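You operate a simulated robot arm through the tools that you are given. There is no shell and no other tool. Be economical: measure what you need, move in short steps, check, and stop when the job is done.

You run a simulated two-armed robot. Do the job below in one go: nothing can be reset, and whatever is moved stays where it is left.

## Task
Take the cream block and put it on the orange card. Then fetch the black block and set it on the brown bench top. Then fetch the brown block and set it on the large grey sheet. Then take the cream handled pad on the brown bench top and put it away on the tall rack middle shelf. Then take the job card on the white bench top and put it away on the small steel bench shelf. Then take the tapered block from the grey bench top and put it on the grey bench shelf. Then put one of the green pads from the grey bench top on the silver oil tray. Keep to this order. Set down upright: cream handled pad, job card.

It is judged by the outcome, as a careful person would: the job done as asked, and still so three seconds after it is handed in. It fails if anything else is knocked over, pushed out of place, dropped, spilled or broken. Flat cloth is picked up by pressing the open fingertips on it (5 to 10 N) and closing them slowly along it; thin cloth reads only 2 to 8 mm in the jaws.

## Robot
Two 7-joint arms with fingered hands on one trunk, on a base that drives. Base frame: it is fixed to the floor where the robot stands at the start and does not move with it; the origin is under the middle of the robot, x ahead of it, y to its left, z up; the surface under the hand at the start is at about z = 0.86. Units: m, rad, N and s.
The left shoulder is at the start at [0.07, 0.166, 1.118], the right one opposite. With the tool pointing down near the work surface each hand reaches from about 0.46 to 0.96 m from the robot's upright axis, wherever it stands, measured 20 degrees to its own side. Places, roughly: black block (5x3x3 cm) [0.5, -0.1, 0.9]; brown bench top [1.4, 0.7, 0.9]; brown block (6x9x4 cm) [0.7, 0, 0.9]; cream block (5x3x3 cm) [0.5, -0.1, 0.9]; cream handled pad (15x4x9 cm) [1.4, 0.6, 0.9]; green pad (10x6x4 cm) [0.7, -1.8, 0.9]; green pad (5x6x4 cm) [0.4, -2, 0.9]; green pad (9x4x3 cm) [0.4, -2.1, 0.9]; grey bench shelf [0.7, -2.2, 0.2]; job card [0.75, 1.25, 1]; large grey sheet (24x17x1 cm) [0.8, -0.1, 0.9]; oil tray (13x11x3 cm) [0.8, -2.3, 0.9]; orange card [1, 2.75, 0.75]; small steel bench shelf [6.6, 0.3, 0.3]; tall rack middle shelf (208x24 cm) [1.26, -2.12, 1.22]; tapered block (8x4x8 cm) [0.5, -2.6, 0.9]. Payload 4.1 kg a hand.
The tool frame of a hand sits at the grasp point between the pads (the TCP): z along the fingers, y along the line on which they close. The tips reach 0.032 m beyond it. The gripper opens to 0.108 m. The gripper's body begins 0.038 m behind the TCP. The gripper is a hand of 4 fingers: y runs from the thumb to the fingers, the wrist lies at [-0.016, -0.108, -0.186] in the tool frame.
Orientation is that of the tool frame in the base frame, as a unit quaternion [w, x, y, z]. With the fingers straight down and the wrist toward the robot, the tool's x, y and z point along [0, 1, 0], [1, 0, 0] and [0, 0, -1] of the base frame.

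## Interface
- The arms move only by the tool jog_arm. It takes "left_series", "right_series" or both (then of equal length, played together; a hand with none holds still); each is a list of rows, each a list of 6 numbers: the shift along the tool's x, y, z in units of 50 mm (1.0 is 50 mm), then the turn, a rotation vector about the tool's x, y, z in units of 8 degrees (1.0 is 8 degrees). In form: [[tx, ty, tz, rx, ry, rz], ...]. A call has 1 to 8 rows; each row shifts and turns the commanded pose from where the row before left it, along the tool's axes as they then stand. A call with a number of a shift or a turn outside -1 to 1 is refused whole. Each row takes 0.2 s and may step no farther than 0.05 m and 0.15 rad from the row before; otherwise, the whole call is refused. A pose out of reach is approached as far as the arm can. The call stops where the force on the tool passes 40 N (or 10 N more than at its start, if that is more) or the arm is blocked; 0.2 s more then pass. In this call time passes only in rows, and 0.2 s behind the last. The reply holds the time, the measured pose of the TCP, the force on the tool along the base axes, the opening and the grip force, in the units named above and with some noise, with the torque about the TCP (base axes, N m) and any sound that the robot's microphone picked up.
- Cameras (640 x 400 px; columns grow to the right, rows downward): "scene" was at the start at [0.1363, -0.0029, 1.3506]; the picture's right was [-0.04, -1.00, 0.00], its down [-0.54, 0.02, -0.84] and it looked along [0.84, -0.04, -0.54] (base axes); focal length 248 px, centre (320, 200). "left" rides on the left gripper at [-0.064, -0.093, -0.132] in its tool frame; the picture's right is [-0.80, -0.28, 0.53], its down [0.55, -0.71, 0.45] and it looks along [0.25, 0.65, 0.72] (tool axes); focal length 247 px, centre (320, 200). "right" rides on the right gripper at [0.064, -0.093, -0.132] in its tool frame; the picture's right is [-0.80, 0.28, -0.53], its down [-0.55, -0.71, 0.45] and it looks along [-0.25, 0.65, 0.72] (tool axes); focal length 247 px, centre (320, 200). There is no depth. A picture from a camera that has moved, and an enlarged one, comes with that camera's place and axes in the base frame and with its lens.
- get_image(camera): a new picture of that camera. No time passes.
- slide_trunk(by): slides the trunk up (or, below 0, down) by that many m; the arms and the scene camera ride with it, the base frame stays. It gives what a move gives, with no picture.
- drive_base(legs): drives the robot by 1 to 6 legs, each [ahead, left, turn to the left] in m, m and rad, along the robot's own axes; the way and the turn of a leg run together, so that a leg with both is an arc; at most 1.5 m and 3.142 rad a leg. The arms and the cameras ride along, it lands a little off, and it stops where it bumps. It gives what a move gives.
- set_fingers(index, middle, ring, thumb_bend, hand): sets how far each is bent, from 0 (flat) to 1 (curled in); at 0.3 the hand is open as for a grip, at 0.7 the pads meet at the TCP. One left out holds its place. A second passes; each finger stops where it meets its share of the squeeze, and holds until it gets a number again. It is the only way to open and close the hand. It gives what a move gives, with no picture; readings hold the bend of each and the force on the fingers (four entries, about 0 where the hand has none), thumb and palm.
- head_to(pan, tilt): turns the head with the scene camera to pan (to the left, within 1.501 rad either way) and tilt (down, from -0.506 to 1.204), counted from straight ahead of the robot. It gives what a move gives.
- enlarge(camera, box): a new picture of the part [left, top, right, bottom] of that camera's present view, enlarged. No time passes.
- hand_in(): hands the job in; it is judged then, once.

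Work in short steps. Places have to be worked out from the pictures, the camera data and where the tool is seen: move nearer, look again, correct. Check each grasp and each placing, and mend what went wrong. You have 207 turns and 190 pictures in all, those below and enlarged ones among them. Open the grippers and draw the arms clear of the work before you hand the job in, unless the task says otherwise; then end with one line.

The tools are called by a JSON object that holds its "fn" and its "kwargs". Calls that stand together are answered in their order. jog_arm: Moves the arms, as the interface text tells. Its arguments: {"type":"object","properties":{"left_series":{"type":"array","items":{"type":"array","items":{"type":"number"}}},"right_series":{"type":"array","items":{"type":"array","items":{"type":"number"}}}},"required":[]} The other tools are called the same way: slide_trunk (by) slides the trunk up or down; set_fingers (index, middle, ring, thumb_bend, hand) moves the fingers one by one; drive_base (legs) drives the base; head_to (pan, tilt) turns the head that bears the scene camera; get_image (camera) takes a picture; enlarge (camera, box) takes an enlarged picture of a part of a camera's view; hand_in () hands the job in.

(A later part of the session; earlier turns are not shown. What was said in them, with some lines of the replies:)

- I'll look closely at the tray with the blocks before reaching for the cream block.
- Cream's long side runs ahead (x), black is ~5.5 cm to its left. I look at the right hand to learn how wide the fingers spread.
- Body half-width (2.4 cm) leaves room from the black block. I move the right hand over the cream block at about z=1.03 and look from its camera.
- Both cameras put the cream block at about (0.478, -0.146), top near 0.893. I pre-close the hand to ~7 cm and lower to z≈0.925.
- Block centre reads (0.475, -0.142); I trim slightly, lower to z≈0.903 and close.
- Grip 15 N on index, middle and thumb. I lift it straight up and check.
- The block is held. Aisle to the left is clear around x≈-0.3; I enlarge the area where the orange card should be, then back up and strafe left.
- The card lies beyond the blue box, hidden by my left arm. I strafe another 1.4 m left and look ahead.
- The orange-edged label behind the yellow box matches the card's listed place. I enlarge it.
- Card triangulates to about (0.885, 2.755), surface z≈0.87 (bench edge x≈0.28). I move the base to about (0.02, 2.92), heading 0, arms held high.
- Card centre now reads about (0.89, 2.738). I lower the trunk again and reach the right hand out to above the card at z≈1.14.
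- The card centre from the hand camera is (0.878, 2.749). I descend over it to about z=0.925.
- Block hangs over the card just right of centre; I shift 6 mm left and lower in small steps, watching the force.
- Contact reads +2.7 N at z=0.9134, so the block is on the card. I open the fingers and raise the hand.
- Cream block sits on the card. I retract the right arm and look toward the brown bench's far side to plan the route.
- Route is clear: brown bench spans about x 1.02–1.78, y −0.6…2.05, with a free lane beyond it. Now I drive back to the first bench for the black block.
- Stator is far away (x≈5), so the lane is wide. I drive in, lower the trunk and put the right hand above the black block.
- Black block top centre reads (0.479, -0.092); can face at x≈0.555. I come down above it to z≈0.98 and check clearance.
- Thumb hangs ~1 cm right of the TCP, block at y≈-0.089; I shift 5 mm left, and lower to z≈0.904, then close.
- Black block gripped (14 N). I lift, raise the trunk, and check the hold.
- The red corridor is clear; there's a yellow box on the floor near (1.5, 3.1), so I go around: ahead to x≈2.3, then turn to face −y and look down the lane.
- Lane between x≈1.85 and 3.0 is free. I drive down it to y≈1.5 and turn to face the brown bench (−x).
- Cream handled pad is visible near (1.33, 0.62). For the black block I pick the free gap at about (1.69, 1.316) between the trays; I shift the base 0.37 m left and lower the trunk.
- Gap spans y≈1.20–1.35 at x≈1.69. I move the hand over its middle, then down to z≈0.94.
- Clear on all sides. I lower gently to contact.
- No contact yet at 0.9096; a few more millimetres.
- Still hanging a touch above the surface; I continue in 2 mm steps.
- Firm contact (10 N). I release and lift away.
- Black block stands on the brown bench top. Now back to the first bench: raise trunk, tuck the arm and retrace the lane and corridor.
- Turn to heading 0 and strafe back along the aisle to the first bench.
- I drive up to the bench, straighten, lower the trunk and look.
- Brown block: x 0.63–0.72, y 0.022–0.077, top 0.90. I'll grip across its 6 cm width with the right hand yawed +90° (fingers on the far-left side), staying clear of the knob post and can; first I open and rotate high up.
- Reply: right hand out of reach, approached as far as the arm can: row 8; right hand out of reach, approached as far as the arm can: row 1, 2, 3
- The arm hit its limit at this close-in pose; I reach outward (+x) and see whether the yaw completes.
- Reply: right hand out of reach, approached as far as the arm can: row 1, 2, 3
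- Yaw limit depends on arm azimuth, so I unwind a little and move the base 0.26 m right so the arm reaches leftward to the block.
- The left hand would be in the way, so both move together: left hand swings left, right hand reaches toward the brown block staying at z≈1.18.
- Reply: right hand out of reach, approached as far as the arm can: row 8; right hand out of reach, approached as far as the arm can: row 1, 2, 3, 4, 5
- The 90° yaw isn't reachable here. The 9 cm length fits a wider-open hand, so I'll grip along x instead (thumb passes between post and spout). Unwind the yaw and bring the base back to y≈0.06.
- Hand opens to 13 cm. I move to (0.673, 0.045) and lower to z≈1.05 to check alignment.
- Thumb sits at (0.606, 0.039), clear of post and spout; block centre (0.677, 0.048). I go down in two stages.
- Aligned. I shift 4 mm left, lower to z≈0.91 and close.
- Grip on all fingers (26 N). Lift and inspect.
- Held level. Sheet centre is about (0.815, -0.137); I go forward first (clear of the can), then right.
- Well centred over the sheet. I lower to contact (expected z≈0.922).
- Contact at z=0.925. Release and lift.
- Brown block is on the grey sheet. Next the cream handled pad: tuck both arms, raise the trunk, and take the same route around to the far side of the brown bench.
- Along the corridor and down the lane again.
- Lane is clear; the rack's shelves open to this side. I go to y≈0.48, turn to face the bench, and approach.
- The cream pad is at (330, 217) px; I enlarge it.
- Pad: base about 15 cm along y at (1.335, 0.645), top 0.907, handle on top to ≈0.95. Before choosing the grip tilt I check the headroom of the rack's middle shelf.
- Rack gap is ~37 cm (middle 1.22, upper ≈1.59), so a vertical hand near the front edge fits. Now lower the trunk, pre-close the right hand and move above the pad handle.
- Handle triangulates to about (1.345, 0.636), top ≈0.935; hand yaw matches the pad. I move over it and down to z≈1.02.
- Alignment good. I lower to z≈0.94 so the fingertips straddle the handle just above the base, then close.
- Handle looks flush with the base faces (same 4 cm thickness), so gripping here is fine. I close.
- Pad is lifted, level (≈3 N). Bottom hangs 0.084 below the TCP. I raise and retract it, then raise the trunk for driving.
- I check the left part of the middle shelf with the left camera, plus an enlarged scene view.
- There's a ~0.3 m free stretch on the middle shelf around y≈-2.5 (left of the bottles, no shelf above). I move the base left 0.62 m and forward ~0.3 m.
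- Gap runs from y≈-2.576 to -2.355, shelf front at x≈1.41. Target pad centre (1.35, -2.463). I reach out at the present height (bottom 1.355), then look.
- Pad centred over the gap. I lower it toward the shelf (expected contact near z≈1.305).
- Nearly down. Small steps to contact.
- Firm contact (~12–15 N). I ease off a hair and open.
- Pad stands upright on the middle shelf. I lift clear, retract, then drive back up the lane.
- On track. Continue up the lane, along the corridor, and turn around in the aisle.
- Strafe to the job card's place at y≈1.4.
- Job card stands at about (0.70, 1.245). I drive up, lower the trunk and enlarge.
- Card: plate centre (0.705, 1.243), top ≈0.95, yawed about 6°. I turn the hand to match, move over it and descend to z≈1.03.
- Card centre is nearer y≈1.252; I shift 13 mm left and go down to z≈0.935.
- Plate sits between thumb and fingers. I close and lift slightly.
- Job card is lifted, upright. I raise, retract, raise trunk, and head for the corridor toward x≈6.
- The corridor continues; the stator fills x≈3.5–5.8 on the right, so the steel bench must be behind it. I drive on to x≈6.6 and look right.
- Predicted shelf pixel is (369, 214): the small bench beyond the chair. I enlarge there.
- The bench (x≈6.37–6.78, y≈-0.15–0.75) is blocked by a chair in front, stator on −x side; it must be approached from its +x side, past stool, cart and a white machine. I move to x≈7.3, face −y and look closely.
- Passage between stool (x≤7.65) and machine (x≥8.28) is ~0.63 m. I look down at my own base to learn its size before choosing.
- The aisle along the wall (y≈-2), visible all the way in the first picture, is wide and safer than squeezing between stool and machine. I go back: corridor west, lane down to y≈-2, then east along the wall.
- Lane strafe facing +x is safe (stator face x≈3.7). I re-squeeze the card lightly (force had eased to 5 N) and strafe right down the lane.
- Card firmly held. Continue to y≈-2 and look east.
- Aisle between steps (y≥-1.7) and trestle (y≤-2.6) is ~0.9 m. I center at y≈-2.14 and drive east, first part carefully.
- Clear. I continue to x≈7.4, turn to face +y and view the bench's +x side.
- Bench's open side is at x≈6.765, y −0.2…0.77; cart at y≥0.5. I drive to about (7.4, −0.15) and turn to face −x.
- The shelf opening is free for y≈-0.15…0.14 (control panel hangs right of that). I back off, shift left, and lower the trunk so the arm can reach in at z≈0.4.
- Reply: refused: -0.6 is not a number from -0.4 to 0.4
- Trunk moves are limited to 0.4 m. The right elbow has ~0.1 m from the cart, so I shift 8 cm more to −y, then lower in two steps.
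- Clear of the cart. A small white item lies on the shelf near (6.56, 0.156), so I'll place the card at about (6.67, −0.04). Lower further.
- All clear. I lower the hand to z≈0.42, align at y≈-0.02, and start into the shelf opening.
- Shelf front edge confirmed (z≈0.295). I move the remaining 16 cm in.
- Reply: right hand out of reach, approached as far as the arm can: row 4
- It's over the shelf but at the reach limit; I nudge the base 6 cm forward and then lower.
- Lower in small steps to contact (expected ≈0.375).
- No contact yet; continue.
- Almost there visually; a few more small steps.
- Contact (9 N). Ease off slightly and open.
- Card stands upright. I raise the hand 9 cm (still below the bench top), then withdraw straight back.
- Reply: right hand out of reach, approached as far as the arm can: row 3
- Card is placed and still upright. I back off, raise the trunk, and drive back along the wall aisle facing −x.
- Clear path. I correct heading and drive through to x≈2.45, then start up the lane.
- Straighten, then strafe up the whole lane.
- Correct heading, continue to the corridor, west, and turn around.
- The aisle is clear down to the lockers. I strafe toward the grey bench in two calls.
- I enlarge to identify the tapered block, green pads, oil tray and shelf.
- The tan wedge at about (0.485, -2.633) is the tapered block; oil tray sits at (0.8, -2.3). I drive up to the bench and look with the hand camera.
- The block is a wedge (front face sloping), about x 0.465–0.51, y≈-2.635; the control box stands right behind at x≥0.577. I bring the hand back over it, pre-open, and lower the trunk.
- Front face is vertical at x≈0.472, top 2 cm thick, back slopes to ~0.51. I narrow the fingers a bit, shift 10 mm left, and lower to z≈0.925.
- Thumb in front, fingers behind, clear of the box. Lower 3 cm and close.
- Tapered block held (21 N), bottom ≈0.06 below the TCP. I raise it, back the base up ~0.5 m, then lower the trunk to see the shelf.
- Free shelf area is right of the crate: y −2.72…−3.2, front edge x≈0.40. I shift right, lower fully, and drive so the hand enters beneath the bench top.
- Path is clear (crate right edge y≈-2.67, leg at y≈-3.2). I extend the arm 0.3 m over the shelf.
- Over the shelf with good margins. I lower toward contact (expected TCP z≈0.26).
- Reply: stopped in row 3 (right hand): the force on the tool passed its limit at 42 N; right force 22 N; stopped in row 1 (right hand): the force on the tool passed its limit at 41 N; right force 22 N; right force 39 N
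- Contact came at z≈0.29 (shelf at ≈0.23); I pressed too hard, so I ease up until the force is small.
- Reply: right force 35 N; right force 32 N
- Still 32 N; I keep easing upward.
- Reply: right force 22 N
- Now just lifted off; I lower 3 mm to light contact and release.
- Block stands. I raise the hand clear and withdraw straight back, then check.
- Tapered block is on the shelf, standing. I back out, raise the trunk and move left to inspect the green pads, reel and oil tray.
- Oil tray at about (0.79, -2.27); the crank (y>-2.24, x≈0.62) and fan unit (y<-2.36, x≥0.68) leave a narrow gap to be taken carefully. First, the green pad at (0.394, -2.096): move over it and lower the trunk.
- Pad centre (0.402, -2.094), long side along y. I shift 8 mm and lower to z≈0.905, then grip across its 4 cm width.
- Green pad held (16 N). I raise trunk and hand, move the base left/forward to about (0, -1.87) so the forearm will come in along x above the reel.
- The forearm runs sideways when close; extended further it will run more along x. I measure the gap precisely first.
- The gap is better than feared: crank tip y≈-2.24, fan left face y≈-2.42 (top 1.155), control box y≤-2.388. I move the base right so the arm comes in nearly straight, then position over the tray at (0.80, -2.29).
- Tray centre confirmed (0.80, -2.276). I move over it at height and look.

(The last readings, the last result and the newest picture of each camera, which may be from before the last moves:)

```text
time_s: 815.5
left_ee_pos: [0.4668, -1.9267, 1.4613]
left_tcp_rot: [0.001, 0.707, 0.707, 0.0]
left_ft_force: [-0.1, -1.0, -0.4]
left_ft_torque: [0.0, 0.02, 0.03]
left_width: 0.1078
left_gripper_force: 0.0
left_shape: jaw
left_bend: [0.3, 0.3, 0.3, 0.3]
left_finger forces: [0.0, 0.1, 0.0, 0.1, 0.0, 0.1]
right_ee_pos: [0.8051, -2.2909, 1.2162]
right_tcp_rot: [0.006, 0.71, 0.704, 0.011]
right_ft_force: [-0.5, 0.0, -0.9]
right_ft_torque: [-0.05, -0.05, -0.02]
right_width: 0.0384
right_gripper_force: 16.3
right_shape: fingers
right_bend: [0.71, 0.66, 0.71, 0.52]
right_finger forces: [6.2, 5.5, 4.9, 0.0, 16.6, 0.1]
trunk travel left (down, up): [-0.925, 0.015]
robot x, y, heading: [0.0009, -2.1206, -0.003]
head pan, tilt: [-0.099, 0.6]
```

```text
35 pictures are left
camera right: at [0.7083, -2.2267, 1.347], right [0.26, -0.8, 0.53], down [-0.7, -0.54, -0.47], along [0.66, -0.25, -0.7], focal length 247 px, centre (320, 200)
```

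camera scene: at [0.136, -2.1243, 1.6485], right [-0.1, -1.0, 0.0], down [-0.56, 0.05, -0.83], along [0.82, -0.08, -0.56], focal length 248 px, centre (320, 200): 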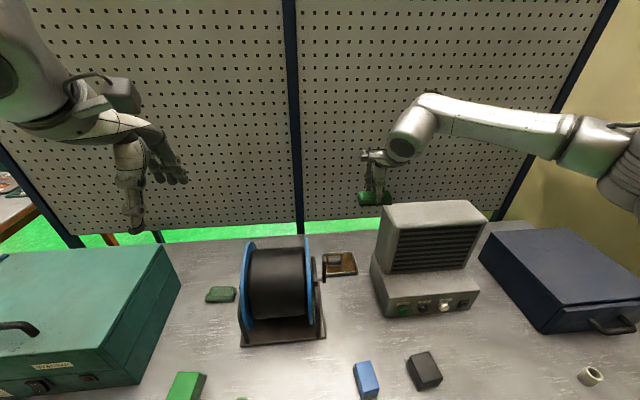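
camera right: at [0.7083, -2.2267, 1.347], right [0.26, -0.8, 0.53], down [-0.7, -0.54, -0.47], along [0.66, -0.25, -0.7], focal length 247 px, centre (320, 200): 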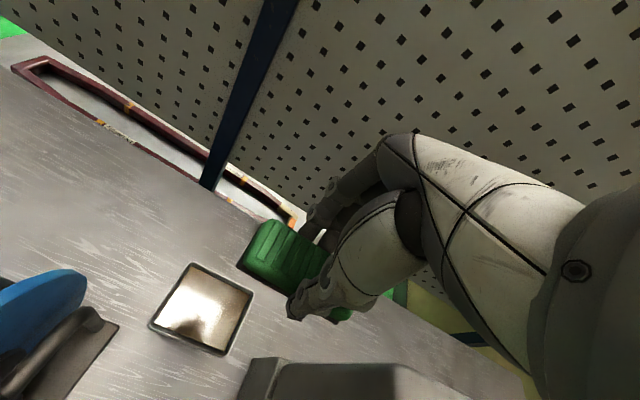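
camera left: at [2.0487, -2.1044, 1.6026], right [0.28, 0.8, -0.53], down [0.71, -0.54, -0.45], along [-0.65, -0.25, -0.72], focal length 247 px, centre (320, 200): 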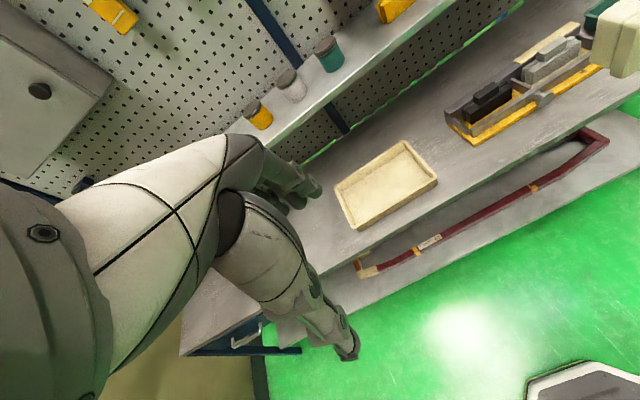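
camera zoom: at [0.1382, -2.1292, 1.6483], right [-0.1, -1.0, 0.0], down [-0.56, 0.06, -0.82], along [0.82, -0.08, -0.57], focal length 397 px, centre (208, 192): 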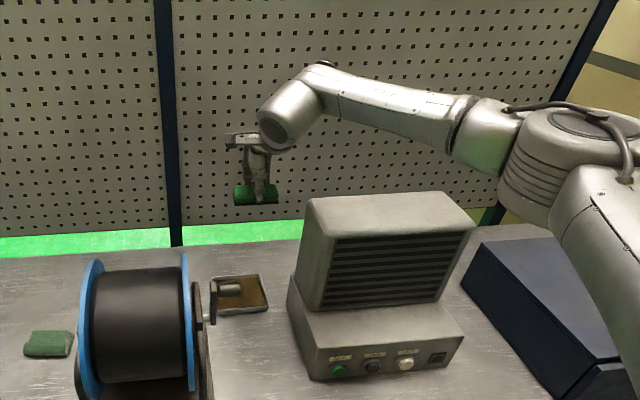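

Tray spans x 0.752–0.853, y −2.213…−2.331. I shift 1 cm left and descend to TCP z≈1.06, then check clearances.

{"fn": "jog_arm", "kwargs": {"right_series": [[0.22, -0.03, 0.7, 0, 0, 0], [0, 0, 0.8, 0, 0, 0], [0, 0, 0.8, 0, 0, 0], [0, 0, 0.8, 0, 0, 0]]}}

{"fn": "enlarge", "kwargs": {"camera": "scene", "box": [260, 120, 500, 320]}}

{"fn": "get_image", "kwargs": {"camera": "right"}}

```text
time_s: 816.5
left_ee_pos: [0.4658, -1.9272, 1.46]
left_tcp_rot: [0.0, 0.707, 0.707, -0.001]
left_ft_force: [0.3, -0.2, -0.2]
left_ft_torque: [-0.01, -0.03, 0.0]
left_width: 0.1077
left_gripper_force: 0.1
left_shape: jaw
left_bend: [0.3, 0.3, 0.3, 0.3]
left_finger forces: [0.0, 0.1, 0.1, 0.0, 0.0, 0.0]
right_ee_pos: [0.8065, -2.2808, 1.0629]
right_tcp_rot: [0.007, 0.71, 0.704, 0.011]
right_ft_force: [0.1, 0.7, -0.7]
right_ft_torque: [0.01, 0.01, -0.01]
right_width: 0.0385
right_gripper_force: 16.7
right_shape: fingers
right_bend: [0.71, 0.66, 0.71, 0.52]
right_finger forces: [6.1, 5.5, 4.9, 0.0, 16.5, 0.1]
trunk travel left (down, up): [-0.925, 0.015]
robot x, y, heading: [-0.0012, -2.1189, -0.001]
head pan, tilt: [-0.099, 0.6]
```

```text
2.00 times, centred on (380, 220) of scene
camera zoom: at [0.1368, -2.1287, 1.6484], right [-0.1, -1.0, 0.0], down [-0.56, 0.06, -0.82], along [0.82, -0.08, -0.57], focal length 497 px, centre (200, 160)
```

zoom: 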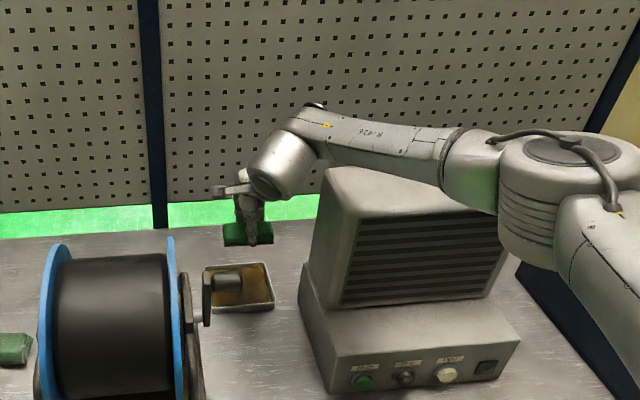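

```text
33 pictures are left
camera right: at [0.7094, -2.2169, 1.1926], right [0.26, -0.8, 0.54], down [-0.7, -0.54, -0.47], along [0.67, -0.25, -0.7], focal length 247 px, centre (320, 200)
```

right: 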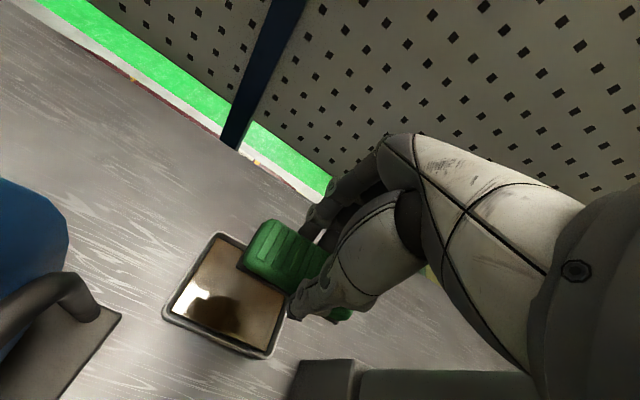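

Forearm comes in at ~33° and straightens as it lowers; fan corner and crank remain clear by ≥4 cm. Continue down to z≈0.95.

{"fn": "jog_arm", "kwargs": {"right_series": [[0.04, -0.03, 0.6, 0, 0, 0], [0, 0, 0.6, 0, 0, 0], [0, 0, 0.6, 0, 0, 0], [0, 0, 0.4, 0, 0, 0]]}}

{"fn": "enlarge", "kwargs": {"camera": "scene", "box": [260, 120, 500, 320]}}

{"fn": "get_image", "kwargs": {"camera": "right"}}

```text
time_s: 817.5
left_ee_pos: [0.4556, -1.9137, 1.4629]
left_tcp_rot: [0.007, 0.706, 0.708, -0.001]
left_ft_force: [-0.2, -0.1, -0.1]
left_ft_torque: [-0.03, -0.02, -0.01]
left_width: 0.1078
left_gripper_force: 0.0
left_shape: jaw
left_bend: [0.3, 0.3, 0.3, 0.3]
left_finger forces: [0.0, 0.0, 0.1, 0.1, 0.0, 0.0]
right_ee_pos: [0.801, -2.2622, 0.9614]
right_tcp_rot: [0.014, 0.707, 0.707, 0.013]
right_ft_force: [-0.1, -0.1, -1.7]
right_ft_torque: [0.01, -0.04, -0.03]
right_width: 0.0382
right_gripper_force: 16.5
right_shape: fingers
right_bend: [0.71, 0.66, 0.71, 0.52]
right_finger forces: [6.0, 5.4, 4.9, 0.1, 16.7, 0.0]
trunk travel left (down, up): [-0.925, 0.015]
robot x, y, heading: [-0.0012, -2.1189, 0.001]
head pan, tilt: [-0.099, 0.6]
```

```text
2.00 times, centred on (380, 220) of scene
camera zoom: at [0.1254, -2.1135, 1.6501], right [-0.1, -1.0, 0.01], down [-0.56, 0.05, -0.83], along [0.82, -0.09, -0.56], focal length 497 px, centre (200, 160)
```

zoom: 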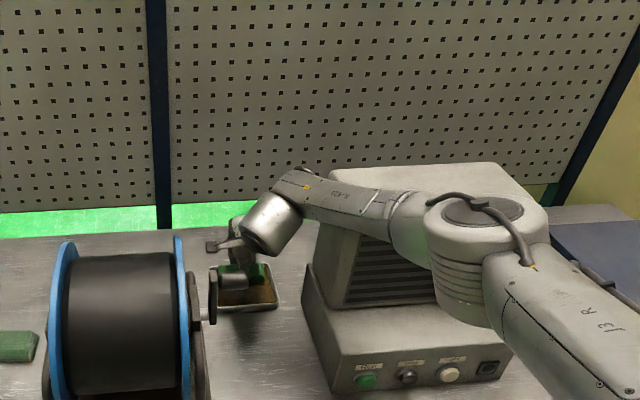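

```text
31 pictures are left
camera right: at [0.7031, -2.1986, 1.09], right [0.26, -0.8, 0.54], down [-0.69, -0.55, -0.47], along [0.67, -0.25, -0.69], focal length 247 px, centre (320, 200)
```

right: 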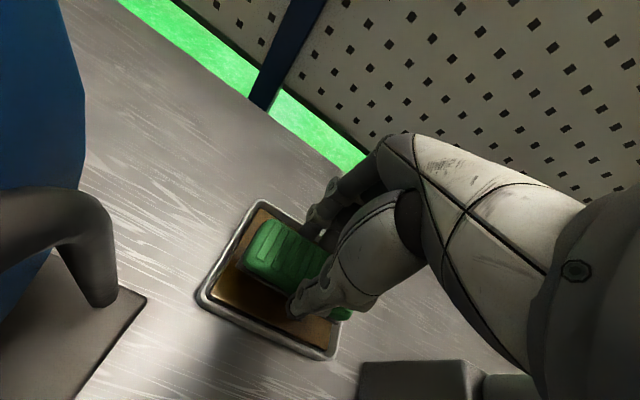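

The left hand and camera shifted slightly – my arm is pressing on something (likely elbow against the fan unit). I go straight back up and compare.

{"fn": "jog_arm", "kwargs": {"right_series": [[0, 0, -0.6, 0, 0, 0], [0, 0, -0.6, 0, 0, 0], [0, 0, -0.6, 0, 0, 0], [0, 0, -0.4, 0, 0, 0]]}}

{"fn": "enlarge", "kwargs": {"camera": "scene", "box": [260, 120, 500, 320]}}

```text
time_s: 818.5
left_ee_pos: [0.4662, -1.9282, 1.4608]
left_tcp_rot: [0.0, 0.707, 0.707, 0.0]
left_ft_force: [0.8, -0.8, -0.3]
left_ft_torque: [0.01, 0.03, 0.0]
left_width: 0.1077
left_gripper_force: 0.0
left_shape: jaw
left_bend: [0.3, 0.3, 0.3, 0.3]
left_finger forces: [0.1, 0.1, 0.0, 0.1, 0.0, 0.0]
right_ee_pos: [0.8065, -2.2805, 1.0601]
right_tcp_rot: [0.007, 0.712, 0.702, 0.01]
right_ft_force: [0.3, 0.5, -1.0]
right_ft_torque: [0.03, 0.0, -0.01]
right_width: 0.0382
right_gripper_force: 16.4
right_shape: fingers
right_bend: [0.71, 0.66, 0.71, 0.52]
right_finger forces: [6.1, 5.4, 4.9, 0.0, 16.4, 0.0]
trunk travel left (down, up): [-0.925, 0.015]
robot x, y, heading: [0.0008, -2.1244, -0.001]
head pan, tilt: [-0.099, 0.6]
```

```text
2.00 times, centred on (380, 220) of scene
camera zoom: at [0.1378, -2.1316, 1.6482], right [-0.1, -1.0, 0.0], down [-0.56, 0.06, -0.82], along [0.82, -0.08, -0.57], focal length 497 px, centre (200, 160)
```

zoom: 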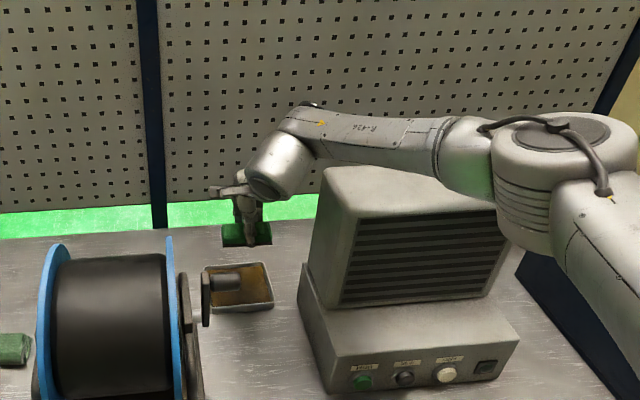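

Fan did not move (same pixels as before); my forearm had touched its corner. I rise, shift the base 0.12 m left so the forearm comes straighter, and lower the trunk slightly.

{"fn": "jog_arm", "kwargs": {"right_series": [[0, 0, -0.9, 0, 0, 0], [0, 0, -0.9, 0, 0, 0], [0, 0, -0.9, 0, 0, 0], [0, 0, -0.9, 0, 0, 0], [0, 0, -0.9, 0, 0, 0]]}}

{"fn": "drive_base", "kwargs": {"legs": [[0, 0.12, 0]]}}

{"fn": "slide_trunk", "kwargs": {"by": -0.06}}

{"fn": "jog_arm", "kwargs": {"right_series": [[-0.8, 0, 0, 0, 0, 0], [-0.8, 0, 0, 0, 0, 0], [-0.8, 0, 0, 0, 0, 0]]}}

{"fn": "get_image", "kwargs": {"camera": "scene"}}

```text
time_s: 819.7
left_ee_pos: [0.4638, -1.9266, 1.4617]
left_tcp_rot: [0.001, 0.707, 0.708, -0.001]
left_ft_force: [-0.3, 0.0, 0.5]
left_ft_torque: [0.01, -0.03, -0.03]
left_width: 0.1076
left_gripper_force: 0.0
left_shape: jaw
left_bend: [0.3, 0.3, 0.3, 0.3]
left_finger forces: [0.0, 0.0, 0.0, 0.0, 0.0, 0.1]
right_ee_pos: [0.7969, -2.278, 1.289]
right_tcp_rot: [0.008, 0.71, 0.704, 0.011]
right_ft_force: [0.6, 0.1, -0.9]
right_ft_torque: [-0.04, -0.07, 0.01]
right_width: 0.0381
right_gripper_force: 16.3
right_shape: fingers
right_bend: [0.71, 0.66, 0.71, 0.52]
right_finger forces: [6.1, 5.5, 4.8, 0.1, 16.3, 0.1]
trunk travel left (down, up): [-0.925, 0.015]
robot x, y, heading: [-0.0007, -2.1194, -0.002]
head pan, tilt: [-0.099, 0.6]
```

```text
time_s: 821.0
left_ee_pos: [0.4653, -1.8047, 1.4617]
left_tcp_rot: [0.001, 0.707, 0.707, 0.0]
left_ft_force: [0.7, 0.4, 0.4]
left_ft_torque: [0.05, 0.01, -0.01]
left_width: 0.1077
left_gripper_force: 0.1
left_shape: jaw
left_bend: [0.3, 0.3, 0.3, 0.3]
left_finger forces: [0.1, 0.0, 0.1, 0.0, 0.0, 0.0]
right_ee_pos: [0.7982, -2.1557, 1.2864]
right_tcp_rot: [0.007, 0.71, 0.704, 0.012]
right_ft_force: [-0.4, 0.2, -0.5]
right_ft_torque: [0.01, -0.02, -0.01]
right_width: 0.0382
right_gripper_force: 16.4
right_shape: fingers
right_bend: [0.71, 0.66, 0.71, 0.52]
right_finger forces: [6.2, 5.4, 4.8, 0.0, 16.3, 0.0]
trunk travel left (down, up): [-0.925, 0.015]
robot x, y, heading: [0.0012, -1.9963, 0.002]
head pan, tilt: [-0.099, 0.6]
```

```text
time_s: 822.0
left_ee_pos: [0.4649, -1.801, 1.4008]
left_tcp_rot: [0.002, 0.707, 0.707, 0.0]
left_ft_force: [-0.8, 0.0, -0.3]
left_ft_torque: [-0.01, 0.02, 0.01]
left_width: 0.1076
left_gripper_force: 0.0
left_shape: jaw
left_bend: [0.3, 0.3, 0.3, 0.3]
left_finger forces: [0.0, 0.0, 0.1, 0.0, 0.0, 0.0]
right_ee_pos: [0.7981, -2.1519, 1.2284]
right_tcp_rot: [0.007, 0.71, 0.704, 0.01]
right_ft_force: [0.0, 0.5, -0.3]
right_ft_torque: [-0.03, -0.03, -0.04]
right_width: 0.0381
right_gripper_force: 16.5
right_shape: fingers
right_bend: [0.71, 0.66, 0.71, 0.52]
right_finger forces: [6.0, 5.4, 4.8, 0.0, 16.3, 0.0]
trunk travel left (down, up): [-0.865, 0.075]
robot x, y, heading: [0.0012, -1.9968, 0.0]
head pan, tilt: [-0.099, 0.6]
```

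```text
time_s: 822.8
left_ee_pos: [0.4653, -1.8024, 1.4027]
left_tcp_rot: [0.0, 0.707, 0.707, 0.0]
left_ft_force: [-0.6, 0.0, 0.5]
left_ft_torque: [0.02, -0.01, 0.04]
left_width: 0.1078
left_gripper_force: 0.1
left_shape: jaw
left_bend: [0.3, 0.3, 0.3, 0.3]
left_finger forces: [0.0, 0.0, 0.0, 0.1, 0.0, 0.1]
right_ee_pos: [0.798, -2.2751, 1.2278]
right_tcp_rot: [0.007, 0.71, 0.704, 0.012]
right_ft_force: [-0.1, -0.3, -0.6]
right_ft_torque: [0.0, -0.03, 0.02]
right_width: 0.0382
right_gripper_force: 16.1
right_shape: fingers
right_bend: [0.71, 0.66, 0.71, 0.52]
right_finger forces: [6.1, 5.3, 4.8, 0.0, 16.3, 0.0]
trunk travel left (down, up): [-0.865, 0.075]
robot x, y, heading: [0.0004, -1.9954, 0.001]
head pan, tilt: [-0.099, 0.6]
```

```text
29 pictures are left
camera scene: at [0.1354, -2.0059, 1.5885], right [-0.1, -1.0, 0.0], down [-0.56, 0.06, -0.83], along [0.82, -0.08, -0.56], focal length 248 px, centre (320, 200)
```

scene: 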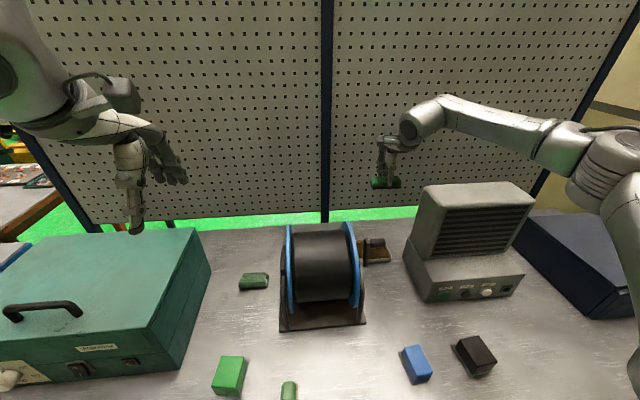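

Forearm angle is now ~24° and will straighten. I descend in stages, watching the left-hand reading for any push.

{"fn": "jog_arm", "kwargs": {"right_series": [[-0.04, 0.06, 0.8, 0, 0, 0], [0, 0, 0.8, 0, 0, 0], [0, 0, 0.8, 0, 0, 0], [0, 0, 0.8, 0, 0, 0]]}}

{"fn": "jog_arm", "kwargs": {"right_series": [[0, 0, 0.5, 0, 0, 0], [0, 0, 0.5, 0, 0, 0]]}}

{"fn": "enlarge", "kwargs": {"camera": "scene", "box": [300, 110, 580, 310]}}

```text
time_s: 823.8
left_ee_pos: [0.466, -1.8026, 1.4004]
left_tcp_rot: [0.0, 0.707, 0.707, 0.0]
left_ft_force: [0.0, 0.4, 0.5]
left_ft_torque: [0.0, 0.03, 0.02]
left_width: 0.1079
left_gripper_force: 0.1
left_shape: jaw
left_bend: [0.3, 0.3, 0.3, 0.3]
left_finger forces: [0.0, 0.1, 0.0, 0.1, 0.0, 0.0]
right_ee_pos: [0.8053, -2.2761, 1.0654]
right_tcp_rot: [0.007, 0.71, 0.705, 0.011]
right_ft_force: [0.4, -0.1, -0.8]
right_ft_torque: [-0.01, -0.02, -0.01]
right_width: 0.038
right_gripper_force: 16.5
right_shape: fingers
right_bend: [0.71, 0.66, 0.71, 0.52]
right_finger forces: [6.0, 5.3, 4.8, 0.0, 16.2, 0.1]
trunk travel left (down, up): [-0.865, 0.075]
robot x, y, heading: [-0.0009, -1.9983, 0.003]
head pan, tilt: [-0.099, 0.6]
```

```text
time_s: 824.4
left_ee_pos: [0.4663, -1.8019, 1.4008]
left_tcp_rot: [0.0, 0.707, 0.707, 0.0]
left_ft_force: [0.5, -0.7, -0.5]
left_ft_torque: [0.02, -0.02, 0.0]
left_width: 0.108
left_gripper_force: 0.0
left_shape: jaw
left_bend: [0.3, 0.3, 0.3, 0.3]
left_finger forces: [0.0, 0.0, 0.1, 0.0, 0.0, 0.0]
right_ee_pos: [0.8076, -2.2753, 1.0154]
right_tcp_rot: [0.007, 0.71, 0.704, 0.01]
right_ft_force: [-0.5, -0.5, -0.9]
right_ft_torque: [0.03, 0.0, -0.01]
right_width: 0.0383
right_gripper_force: 16.2
right_shape: fingers
right_bend: [0.71, 0.66, 0.71, 0.52]
right_finger forces: [6.0, 5.3, 4.7, 0.0, 16.1, 0.1]
trunk travel left (down, up): [-0.865, 0.075]
robot x, y, heading: [-0.0021, -1.9945, 0.005]
head pan, tilt: [-0.099, 0.6]
```

```text
2.00 times, centred on (440, 210) of scene
camera zoom: at [0.1374, -2.0045, 1.5883], right [-0.1, -1.0, 0.0], down [-0.56, 0.06, -0.82], along [0.82, -0.08, -0.57], focal length 497 px, centre (80, 180)
```

zoom: 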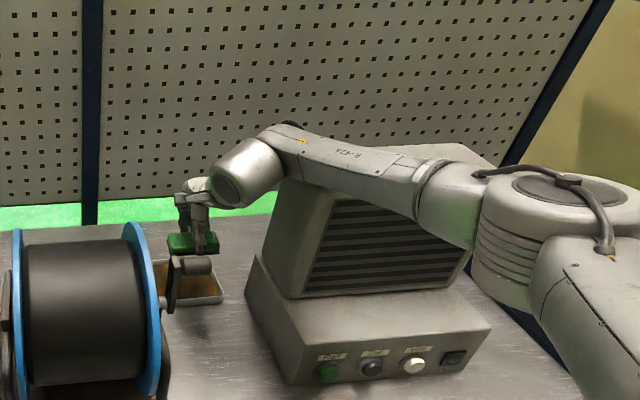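

No push registered; forearm angle ≈21°, ~3 cm from the fan corner and improving. Continue down.

{"fn": "jog_arm", "kwargs": {"right_series": [[-0.04, -0.06, 0.5, 0, 0, 0], [0, 0, 0.5, 0, 0, 0]]}}

{"fn": "jog_arm", "kwargs": {"right_series": [[0, 0, 0.3, 0, 0, 0], [0, 0, 0.2, 0, 0, 0]]}}

{"fn": "get_image", "kwargs": {"camera": "right"}}

{"fn": "enlarge", "kwargs": {"camera": "scene", "box": [300, 110, 580, 310]}}

```text
time_s: 825.0
left_ee_pos: [0.4558, -1.7871, 1.4018]
left_tcp_rot: [0.008, 0.706, 0.708, -0.002]
left_ft_force: [0.8, 0.5, -0.5]
left_ft_torque: [0.03, 0.03, -0.04]
left_width: 0.1076
left_gripper_force: 0.1
left_shape: jaw
left_bend: [0.3, 0.3, 0.3, 0.3]
left_finger forces: [0.0, 0.1, 0.0, 0.0, 0.0, 0.1]
right_ee_pos: [0.7954, -2.2619, 0.9723]
right_tcp_rot: [0.012, 0.707, 0.707, 0.01]
right_ft_force: [-0.2, -0.1, -0.4]
right_ft_torque: [-0.05, -0.01, -0.02]
right_width: 0.0382
right_gripper_force: 16.3
right_shape: fingers
right_bend: [0.71, 0.66, 0.71, 0.52]
right_finger forces: [5.9, 5.3, 4.8, 0.0, 16.2, 0.1]
trunk travel left (down, up): [-0.865, 0.075]
robot x, y, heading: [-0.0004, -1.994, 0.004]
head pan, tilt: [-0.099, 0.6]
```

```text
time_s: 825.5
left_ee_pos: [0.4547, -1.7843, 1.4026]
left_tcp_rot: [0.009, 0.707, 0.707, -0.002]
left_ft_force: [0.6, 1.4, -0.9]
left_ft_torque: [-0.02, 0.01, -0.01]
left_width: 0.1076
left_gripper_force: 0.1
left_shape: jaw
left_bend: [0.3, 0.3, 0.3, 0.3]
left_finger forces: [0.0, 0.1, 0.0, 0.1, 0.1, 0.0]
right_ee_pos: [0.7979, -2.2618, 0.9522]
right_tcp_rot: [0.015, 0.708, 0.706, 0.01]
right_ft_force: [0.0, 0.5, -1.6]
right_ft_torque: [-0.04, -0.04, -0.02]
right_width: 0.0381
right_gripper_force: 17.1
right_shape: fingers
right_bend: [0.71, 0.66, 0.71, 0.52]
right_finger forces: [6.0, 5.3, 4.7, 0.1, 16.2, 0.1]
trunk travel left (down, up): [-0.865, 0.075]
robot x, y, heading: [0.0021, -1.9935, 0.003]
head pan, tilt: [-0.099, 0.6]
```

```text
27 pictures are left
camera right: at [0.6997, -2.1969, 1.081], right [0.26, -0.8, 0.55], down [-0.69, -0.55, -0.47], along [0.67, -0.26, -0.69], focal length 247 px, centre (320, 200)
```

right: 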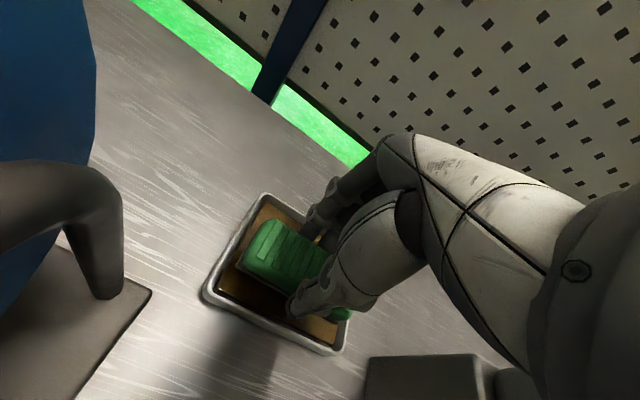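

```text
2.00 times, centred on (440, 210) of scene
camera zoom: at [0.1236, -1.984, 1.5895], right [-0.1, -1.0, 0.01], down [-0.56, 0.04, -0.83], along [0.83, -0.09, -0.56], focal length 497 px, centre (80, 180)
```

zoom: 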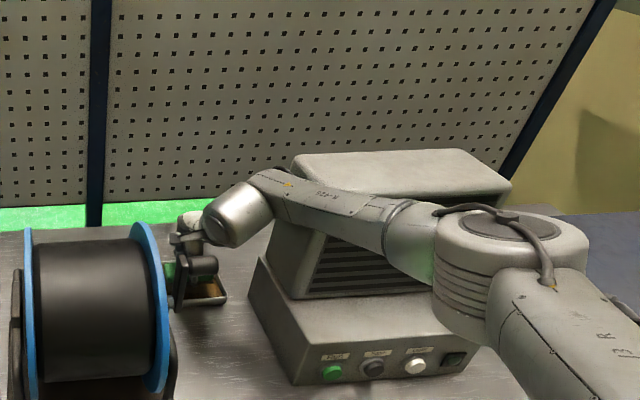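

The forearm again grazes the fan's left-front edge (fan not displaced). The pad is already over the tray with its left end ~6 mm inside the rim; I relieve the side pressure by commanding ~17 mm to +y.

{"fn": "jog_arm", "kwargs": {"right_series": [[0.17, -0.08, 0, 0, 0, 0], [0.17, -0.08, 0, 0, 0, 0]]}}

{"fn": "get_image", "kwargs": {"camera": "right"}}

```text
time_s: 826.1
left_ee_pos: [0.4592, -1.8014, 1.402]
left_tcp_rot: [0.003, 0.708, 0.706, 0.001]
left_ft_force: [-0.2, -1.0, 1.0]
left_ft_torque: [-0.02, -0.03, -0.01]
left_width: 0.1075
left_gripper_force: 0.1
left_shape: jaw
left_bend: [0.3, 0.3, 0.3, 0.3]
left_finger forces: [0.1, 0.1, 0.1, 0.1, 0.0, 0.0]
right_ee_pos: [0.7925, -2.2597, 0.9431]
right_tcp_rot: [0.009, 0.712, 0.703, 0.01]
right_ft_force: [-2.9, 3.0, -1.2]
right_ft_torque: [-0.24, -0.15, -0.08]
right_width: 0.038
right_gripper_force: 15.5
right_shape: fingers
right_bend: [0.71, 0.66, 0.71, 0.52]
right_finger forces: [6.0, 5.3, 4.7, 0.0, 16.3, 0.1]
trunk travel left (down, up): [-0.865, 0.075]
robot x, y, heading: [0.0048, -1.9971, 0.001]
head pan, tilt: [-0.099, 0.6]
```

```text
25 pictures are left
camera right: at [0.6947, -2.1957, 1.0731], right [0.26, -0.8, 0.54], down [-0.7, -0.54, -0.47], along [0.67, -0.26, -0.7], focal length 247 px, centre (320, 200)
```

right: 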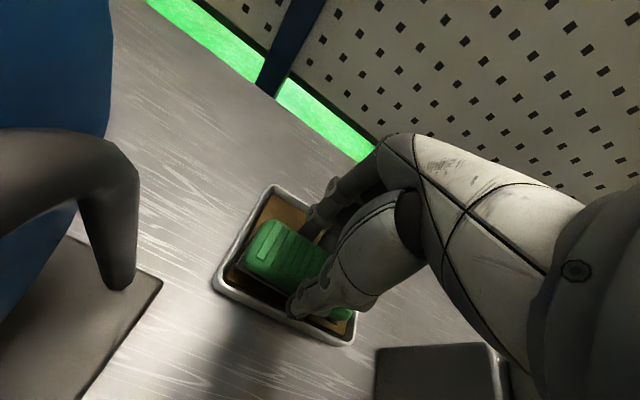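

Side pressure is nearly gone and the pad is within the tray outline. I lower gently the last 2–3 cm.

{"fn": "jog_arm", "kwargs": {"right_series": [[0.04, -0.04, 0.15, 0, 0, 0], [0, 0, 0.15, 0, 0, 0]]}}

{"fn": "jog_arm", "kwargs": {"right_series": [[0, 0, 0.12, 0, 0, 0]]}}

{"fn": "get_image", "kwargs": {"camera": "right"}}

```text
time_s: 826.8
left_ee_pos: [0.4647, -1.803, 1.4005]
left_tcp_rot: [0.001, 0.707, 0.707, 0.0]
left_ft_force: [-0.4, 0.6, 0.0]
left_ft_torque: [0.0, 0.04, 0.02]
left_width: 0.1077
left_gripper_force: 0.1
left_shape: jaw
left_bend: [0.3, 0.3, 0.3, 0.3]
left_finger forces: [0.1, 0.0, 0.1, 0.1, 0.0, 0.1]
right_ee_pos: [0.7946, -2.2578, 0.9261]
right_tcp_rot: [0.008, 0.711, 0.703, 0.01]
right_ft_force: [-0.7, -0.1, -0.8]
right_ft_torque: [0.02, 0.01, -0.02]
right_width: 0.0381
right_gripper_force: 16.2
right_shape: fingers
right_bend: [0.71, 0.66, 0.71, 0.52]
right_finger forces: [6.0, 5.3, 4.7, 0.1, 16.1, 0.0]
trunk travel left (down, up): [-0.865, 0.075]
robot x, y, heading: [0.0012, -1.9986, 0.001]
head pan, tilt: [-0.099, 0.6]
```

```text
time_s: 827.1
left_ee_pos: [0.4631, -1.8025, 1.4008]
left_tcp_rot: [0.001, 0.707, 0.707, 0.0]
left_ft_force: [0.6, 0.5, -0.2]
left_ft_torque: [0.01, -0.07, 0.01]
left_width: 0.1077
left_gripper_force: 0.0
left_shape: jaw
left_bend: [0.3, 0.3, 0.3, 0.3]
left_finger forces: [0.0, 0.0, 0.0, 0.0, 0.0, 0.1]
right_ee_pos: [0.7953, -2.2576, 0.9224]
right_tcp_rot: [0.008, 0.711, 0.703, 0.012]
right_ft_force: [0.8, -1.5, 4.6]
right_ft_torque: [-0.04, 0.08, 0.03]
right_width: 0.038
right_gripper_force: 16.3
right_shape: fingers
right_bend: [0.71, 0.66, 0.71, 0.52]
right_finger forces: [7.1, 5.8, 5.0, 0.0, 15.3, 0.1]
trunk travel left (down, up): [-0.865, 0.075]
robot x, y, heading: [0.0016, -1.9987, -0.002]
head pan, tilt: [-0.099, 0.6]
```

```text
24 pictures are left
camera right: at [0.6972, -2.1931, 1.0522], right [0.26, -0.8, 0.54], down [-0.7, -0.54, -0.47], along [0.67, -0.25, -0.7], focal length 247 px, centre (320, 200)
```

right: 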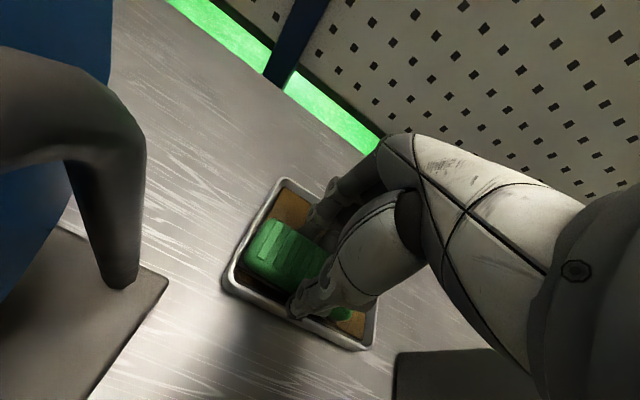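

Contact 4.6 N at z=0.922 – the pad is down inside the tray, no push on the fan now. I open just a little (to spare the tray rim) and lift straight up.

{"fn": "set_fingers", "kwargs": {"hand": "right", "index": 0.6, "middle": 0.57, "ring": 0.6, "thumb_bend": 0.46}}

{"fn": "jog_arm", "kwargs": {"right_series": [[0, 0, -0.2, 0, 0, 0], [0, 0, -0.3, 0, 0, 0]]}}

{"fn": "get_image", "kwargs": {"camera": "right"}}

```text
time_s: 828.1
left_ee_pos: [0.4645, -1.8026, 1.401]
left_tcp_rot: [0.001, 0.707, 0.707, -0.001]
left_ft_force: [-0.2, -0.1, -1.1]
left_ft_torque: [-0.01, -0.01, 0.01]
left_width: 0.108
left_gripper_force: 0.2
left_shape: jaw
left_bend: [0.3, 0.3, 0.3, 0.3]
left_finger forces: [0.0, 0.0, 0.1, 0.0, 0.0, 0.0]
right_ee_pos: [0.7942, -2.2559, 0.92]
right_tcp_rot: [0.008, 0.71, 0.704, 0.011]
right_ft_force: [-0.3, 0.3, 1.1]
right_ft_torque: [-0.04, 0.02, -0.04]
right_width: 0.0476
right_gripper_force: 0.4
right_shape: fingers
right_bend: [0.6, 0.56, 0.6, 0.46]
right_finger forces: [0.1, 0.0, 0.0, 0.0, 0.0, 0.0]
trunk travel left (down, up): [-0.865, 0.075]
robot x, y, heading: [0.0022, -1.9986, -0.003]
head pan, tilt: [-0.099, 0.6]
```

```text
time_s: 828.8
left_ee_pos: [0.4646, -1.8018, 1.4014]
left_tcp_rot: [0.0, 0.707, 0.708, 0.001]
left_ft_force: [0.1, 0.2, -1.2]
left_ft_torque: [-0.02, 0.02, 0.01]
left_width: 0.1076
left_gripper_force: 0.0
left_shape: jaw
left_bend: [0.3, 0.3, 0.3, 0.3]
left_finger forces: [0.0, 0.0, 0.1, 0.0, 0.0, 0.0]
right_ee_pos: [0.7926, -2.2572, 0.9449]
right_tcp_rot: [0.007, 0.71, 0.704, 0.011]
right_ft_force: [0.1, 1.2, 0.1]
right_ft_torque: [0.01, 0.01, 0.0]
right_width: 0.0475
right_gripper_force: 0.1
right_shape: fingers
right_bend: [0.6, 0.56, 0.6, 0.46]
right_finger forces: [0.0, 0.0, 0.0, 0.0, 0.1, 0.1]
trunk travel left (down, up): [-0.865, 0.075]
robot x, y, heading: [0.0009, -1.9991, -0.004]
head pan, tilt: [-0.099, 0.6]
```

```text
23 pictures are left
camera right: at [0.6959, -2.1934, 1.0753], right [0.26, -0.8, 0.54], down [-0.7, -0.54, -0.47], along [0.67, -0.25, -0.7], focal length 247 px, centre (320, 200)
```

right: 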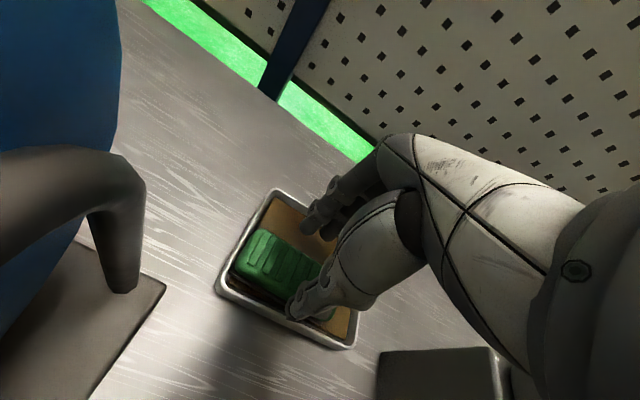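

The pad stays in the tray. I rise well clear and inspect.

{"fn": "jog_arm", "kwargs": {"right_series": [[0.04, 0, -0.7, 0, 0, 0], [0, 0, -0.9, 0, 0, 0], [0, 0, -0.9, 0, 0, 0], [0, 0, -0.9, 0, 0, 0], [0, 0, -0.9, 0, 0, 0], [0, 0, -0.9, 0, 0, 0], [0, 0, -0.9, 0, 0, 0]]}}

{"fn": "enlarge", "kwargs": {"camera": "right", "box": [100, 200, 420, 400]}}

{"fn": "get_image", "kwargs": {"camera": "scene"}}

```text
time_s: 830.4
left_ee_pos: [0.4629, -1.8018, 1.4018]
left_tcp_rot: [0.001, 0.707, 0.707, 0.0]
left_ft_force: [-1.0, 0.8, -0.3]
left_ft_torque: [0.0, 0.03, 0.02]
left_width: 0.1077
left_gripper_force: 0.1
left_shape: jaw
left_bend: [0.3, 0.3, 0.3, 0.3]
left_finger forces: [0.0, 0.1, 0.0, 0.1, 0.0, 0.0]
right_ee_pos: [0.7839, -2.2577, 1.2549]
right_tcp_rot: [0.008, 0.71, 0.704, 0.011]
right_ft_force: [0.6, -0.6, -0.4]
right_ft_torque: [-0.02, -0.01, -0.02]
right_width: 0.0478
right_gripper_force: 0.1
right_shape: fingers
right_bend: [0.6, 0.56, 0.6, 0.46]
right_finger forces: [0.1, 0.0, 0.0, 0.0, 0.0, 0.0]
trunk travel left (down, up): [-0.865, 0.075]
robot x, y, heading: [-0.0, -1.9978, 0.001]
head pan, tilt: [-0.099, 0.6]
```

```text
2.00 times, centred on (260, 300) of right
camera zoom: at [0.6883, -2.1936, 1.3853], right [0.26, -0.8, 0.54], down [-0.7, -0.54, -0.47], along [0.67, -0.25, -0.7], focal length 494 px, centre (440, 0)
```

zoom: 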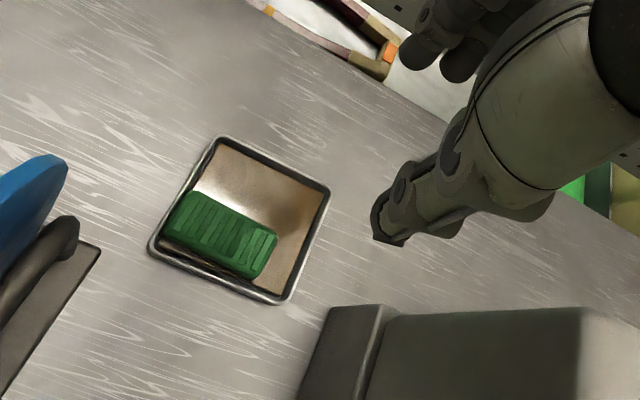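

```text
21 pictures are left
camera scene: at [0.1344, -2.0038, 1.5885], right [-0.1, -1.0, 0.0], down [-0.56, 0.06, -0.83], along [0.82, -0.08, -0.56], focal length 248 px, centre (320, 200)
```

scene: 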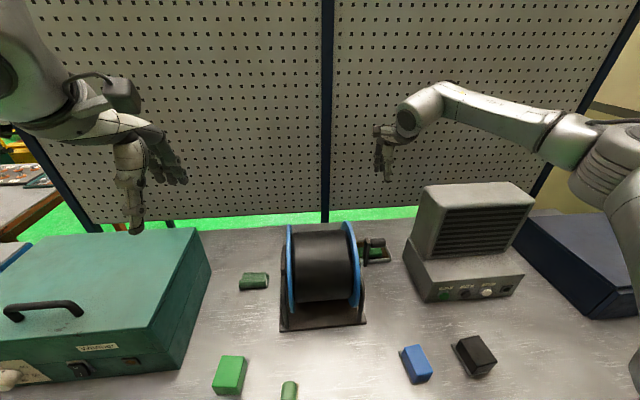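

The pad lies fully inside the oil tray; fan, reel and other items are unchanged. I retract the arm, open the hand and back away from the bench.

{"fn": "jog_arm", "kwargs": {"right_series": [[0, -0.9, -0.2, 0, 0, 0], [0, -0.9, 0, 0, 0, 0], [0, -0.9, 0, 0, 0, 0], [0, -0.9, 0, 0, 0, 0], [0, -0.9, 0, 0, 0, 0], [0, -0.9, 0, 0, 0, 0]]}}

{"fn": "set_fingers", "kwargs": {"hand": "right", "index": 0.3, "middle": 0.3, "ring": 0.3, "thumb_bend": 0.3}}

{"fn": "drive_base", "kwargs": {"legs": [[-0.4, 0, 0]]}}

{"fn": "get_image", "kwargs": {"camera": "scene"}}

```text
time_s: 831.8
left_ee_pos: [0.4628, -1.8031, 1.4018]
left_tcp_rot: [0.001, 0.707, 0.707, 0.0]
left_ft_force: [0.3, -1.0, -0.1]
left_ft_torque: [-0.03, 0.02, 0.01]
left_width: 0.1078
left_gripper_force: 0.0
left_shape: jaw
left_bend: [0.3, 0.3, 0.3, 0.3]
left_finger forces: [0.0, 0.0, 0.0, 0.0, 0.0, 0.1]
right_ee_pos: [0.5118, -2.2598, 1.2563]
right_tcp_rot: [0.007, 0.711, 0.703, 0.011]
right_ft_force: [-0.4, -0.5, 0.3]
right_ft_torque: [0.02, -0.01, 0.03]
right_width: 0.0478
right_gripper_force: 0.1
right_shape: fingers
right_bend: [0.6, 0.56, 0.6, 0.46]
right_finger forces: [0.1, 0.0, 0.1, 0.0, 0.0, 0.1]
trunk travel left (down, up): [-0.865, 0.075]
robot x, y, heading: [0.0012, -1.9932, 0.003]
head pan, tilt: [-0.099, 0.6]
```

```text
time_s: 832.8
left_ee_pos: [0.4644, -1.8026, 1.4002]
left_tcp_rot: [0.0, 0.707, 0.707, 0.0]
left_ft_force: [0.0, 0.3, -0.2]
left_ft_torque: [-0.07, 0.02, 0.0]
left_width: 0.1079
left_gripper_force: 0.1
left_shape: jaw
left_bend: [0.3, 0.3, 0.3, 0.3]
left_finger forces: [0.1, 0.1, 0.0, 0.0, 0.0, 0.0]
right_ee_pos: [0.5146, -2.2612, 1.2557]
right_tcp_rot: [0.008, 0.71, 0.704, 0.011]
right_ft_force: [0.0, -0.3, 0.3]
right_ft_torque: [0.01, 0.02, -0.01]
right_width: 0.1081
right_gripper_force: 0.1
right_shape: fingers
right_bend: [0.3, 0.3, 0.3, 0.3]
right_finger forces: [0.0, 0.1, 0.0, 0.0, 0.0, 0.0]
trunk travel left (down, up): [-0.865, 0.075]
robot x, y, heading: [0.0036, -1.9978, 0.0]
head pan, tilt: [-0.099, 0.6]
```

```text
time_s: 835.2
left_ee_pos: [0.071, -1.8046, 1.4011]
left_tcp_rot: [0.001, 0.709, 0.706, 0.0]
left_ft_force: [0.2, 0.0, -0.6]
left_ft_torque: [-0.01, 0.03, 0.0]
left_width: 0.1076
left_gripper_force: 0.1
left_shape: jaw
left_bend: [0.3, 0.3, 0.3, 0.3]
left_finger forces: [0.0, 0.0, 0.0, 0.0, 0.0, 0.0]
right_ee_pos: [0.1186, -2.2609, 1.2554]
right_tcp_rot: [0.006, 0.712, 0.702, 0.01]
right_ft_force: [0.4, 0.2, 0.6]
right_ft_torque: [-0.01, -0.02, 0.01]
right_width: 0.1084
right_gripper_force: 0.1
right_shape: fingers
right_bend: [0.3, 0.3, 0.3, 0.3]
right_finger forces: [0.0, 0.0, 0.0, 0.0, 0.0, 0.1]
trunk travel left (down, up): [-0.865, 0.075]
robot x, y, heading: [-0.3969, -1.9966, -0.005]
head pan, tilt: [-0.099, 0.6]
```

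```text
20 pictures are left
camera scene: at [-0.2586, -2.0042, 1.5883], right [-0.1, -0.99, 0.0], down [-0.56, 0.06, -0.82], along [0.82, -0.09, -0.57], focal length 248 px, centre (320, 200)
```

scene: 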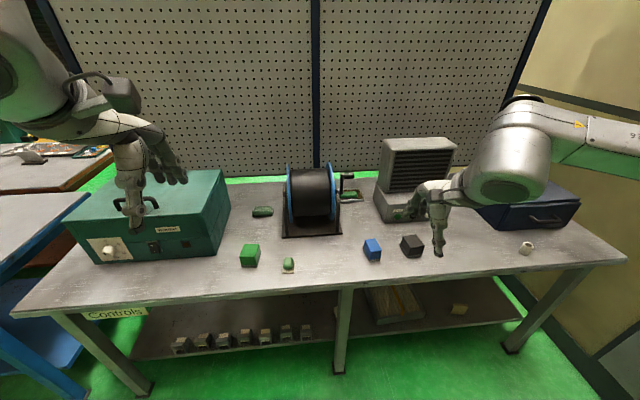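

Everything is in place, both hands are open and clear of the work; I hand in.

{"fn": "hand_in", "kwargs": {}}

```text
The job is handed in.
```

All seven items were placed in the order given, and the cream handled pad and job card were standing upright when I left them. While setting down the green pad, my right arm pressed against the fan unit on the grey bench twice; pictures before and after showed no shift in it.
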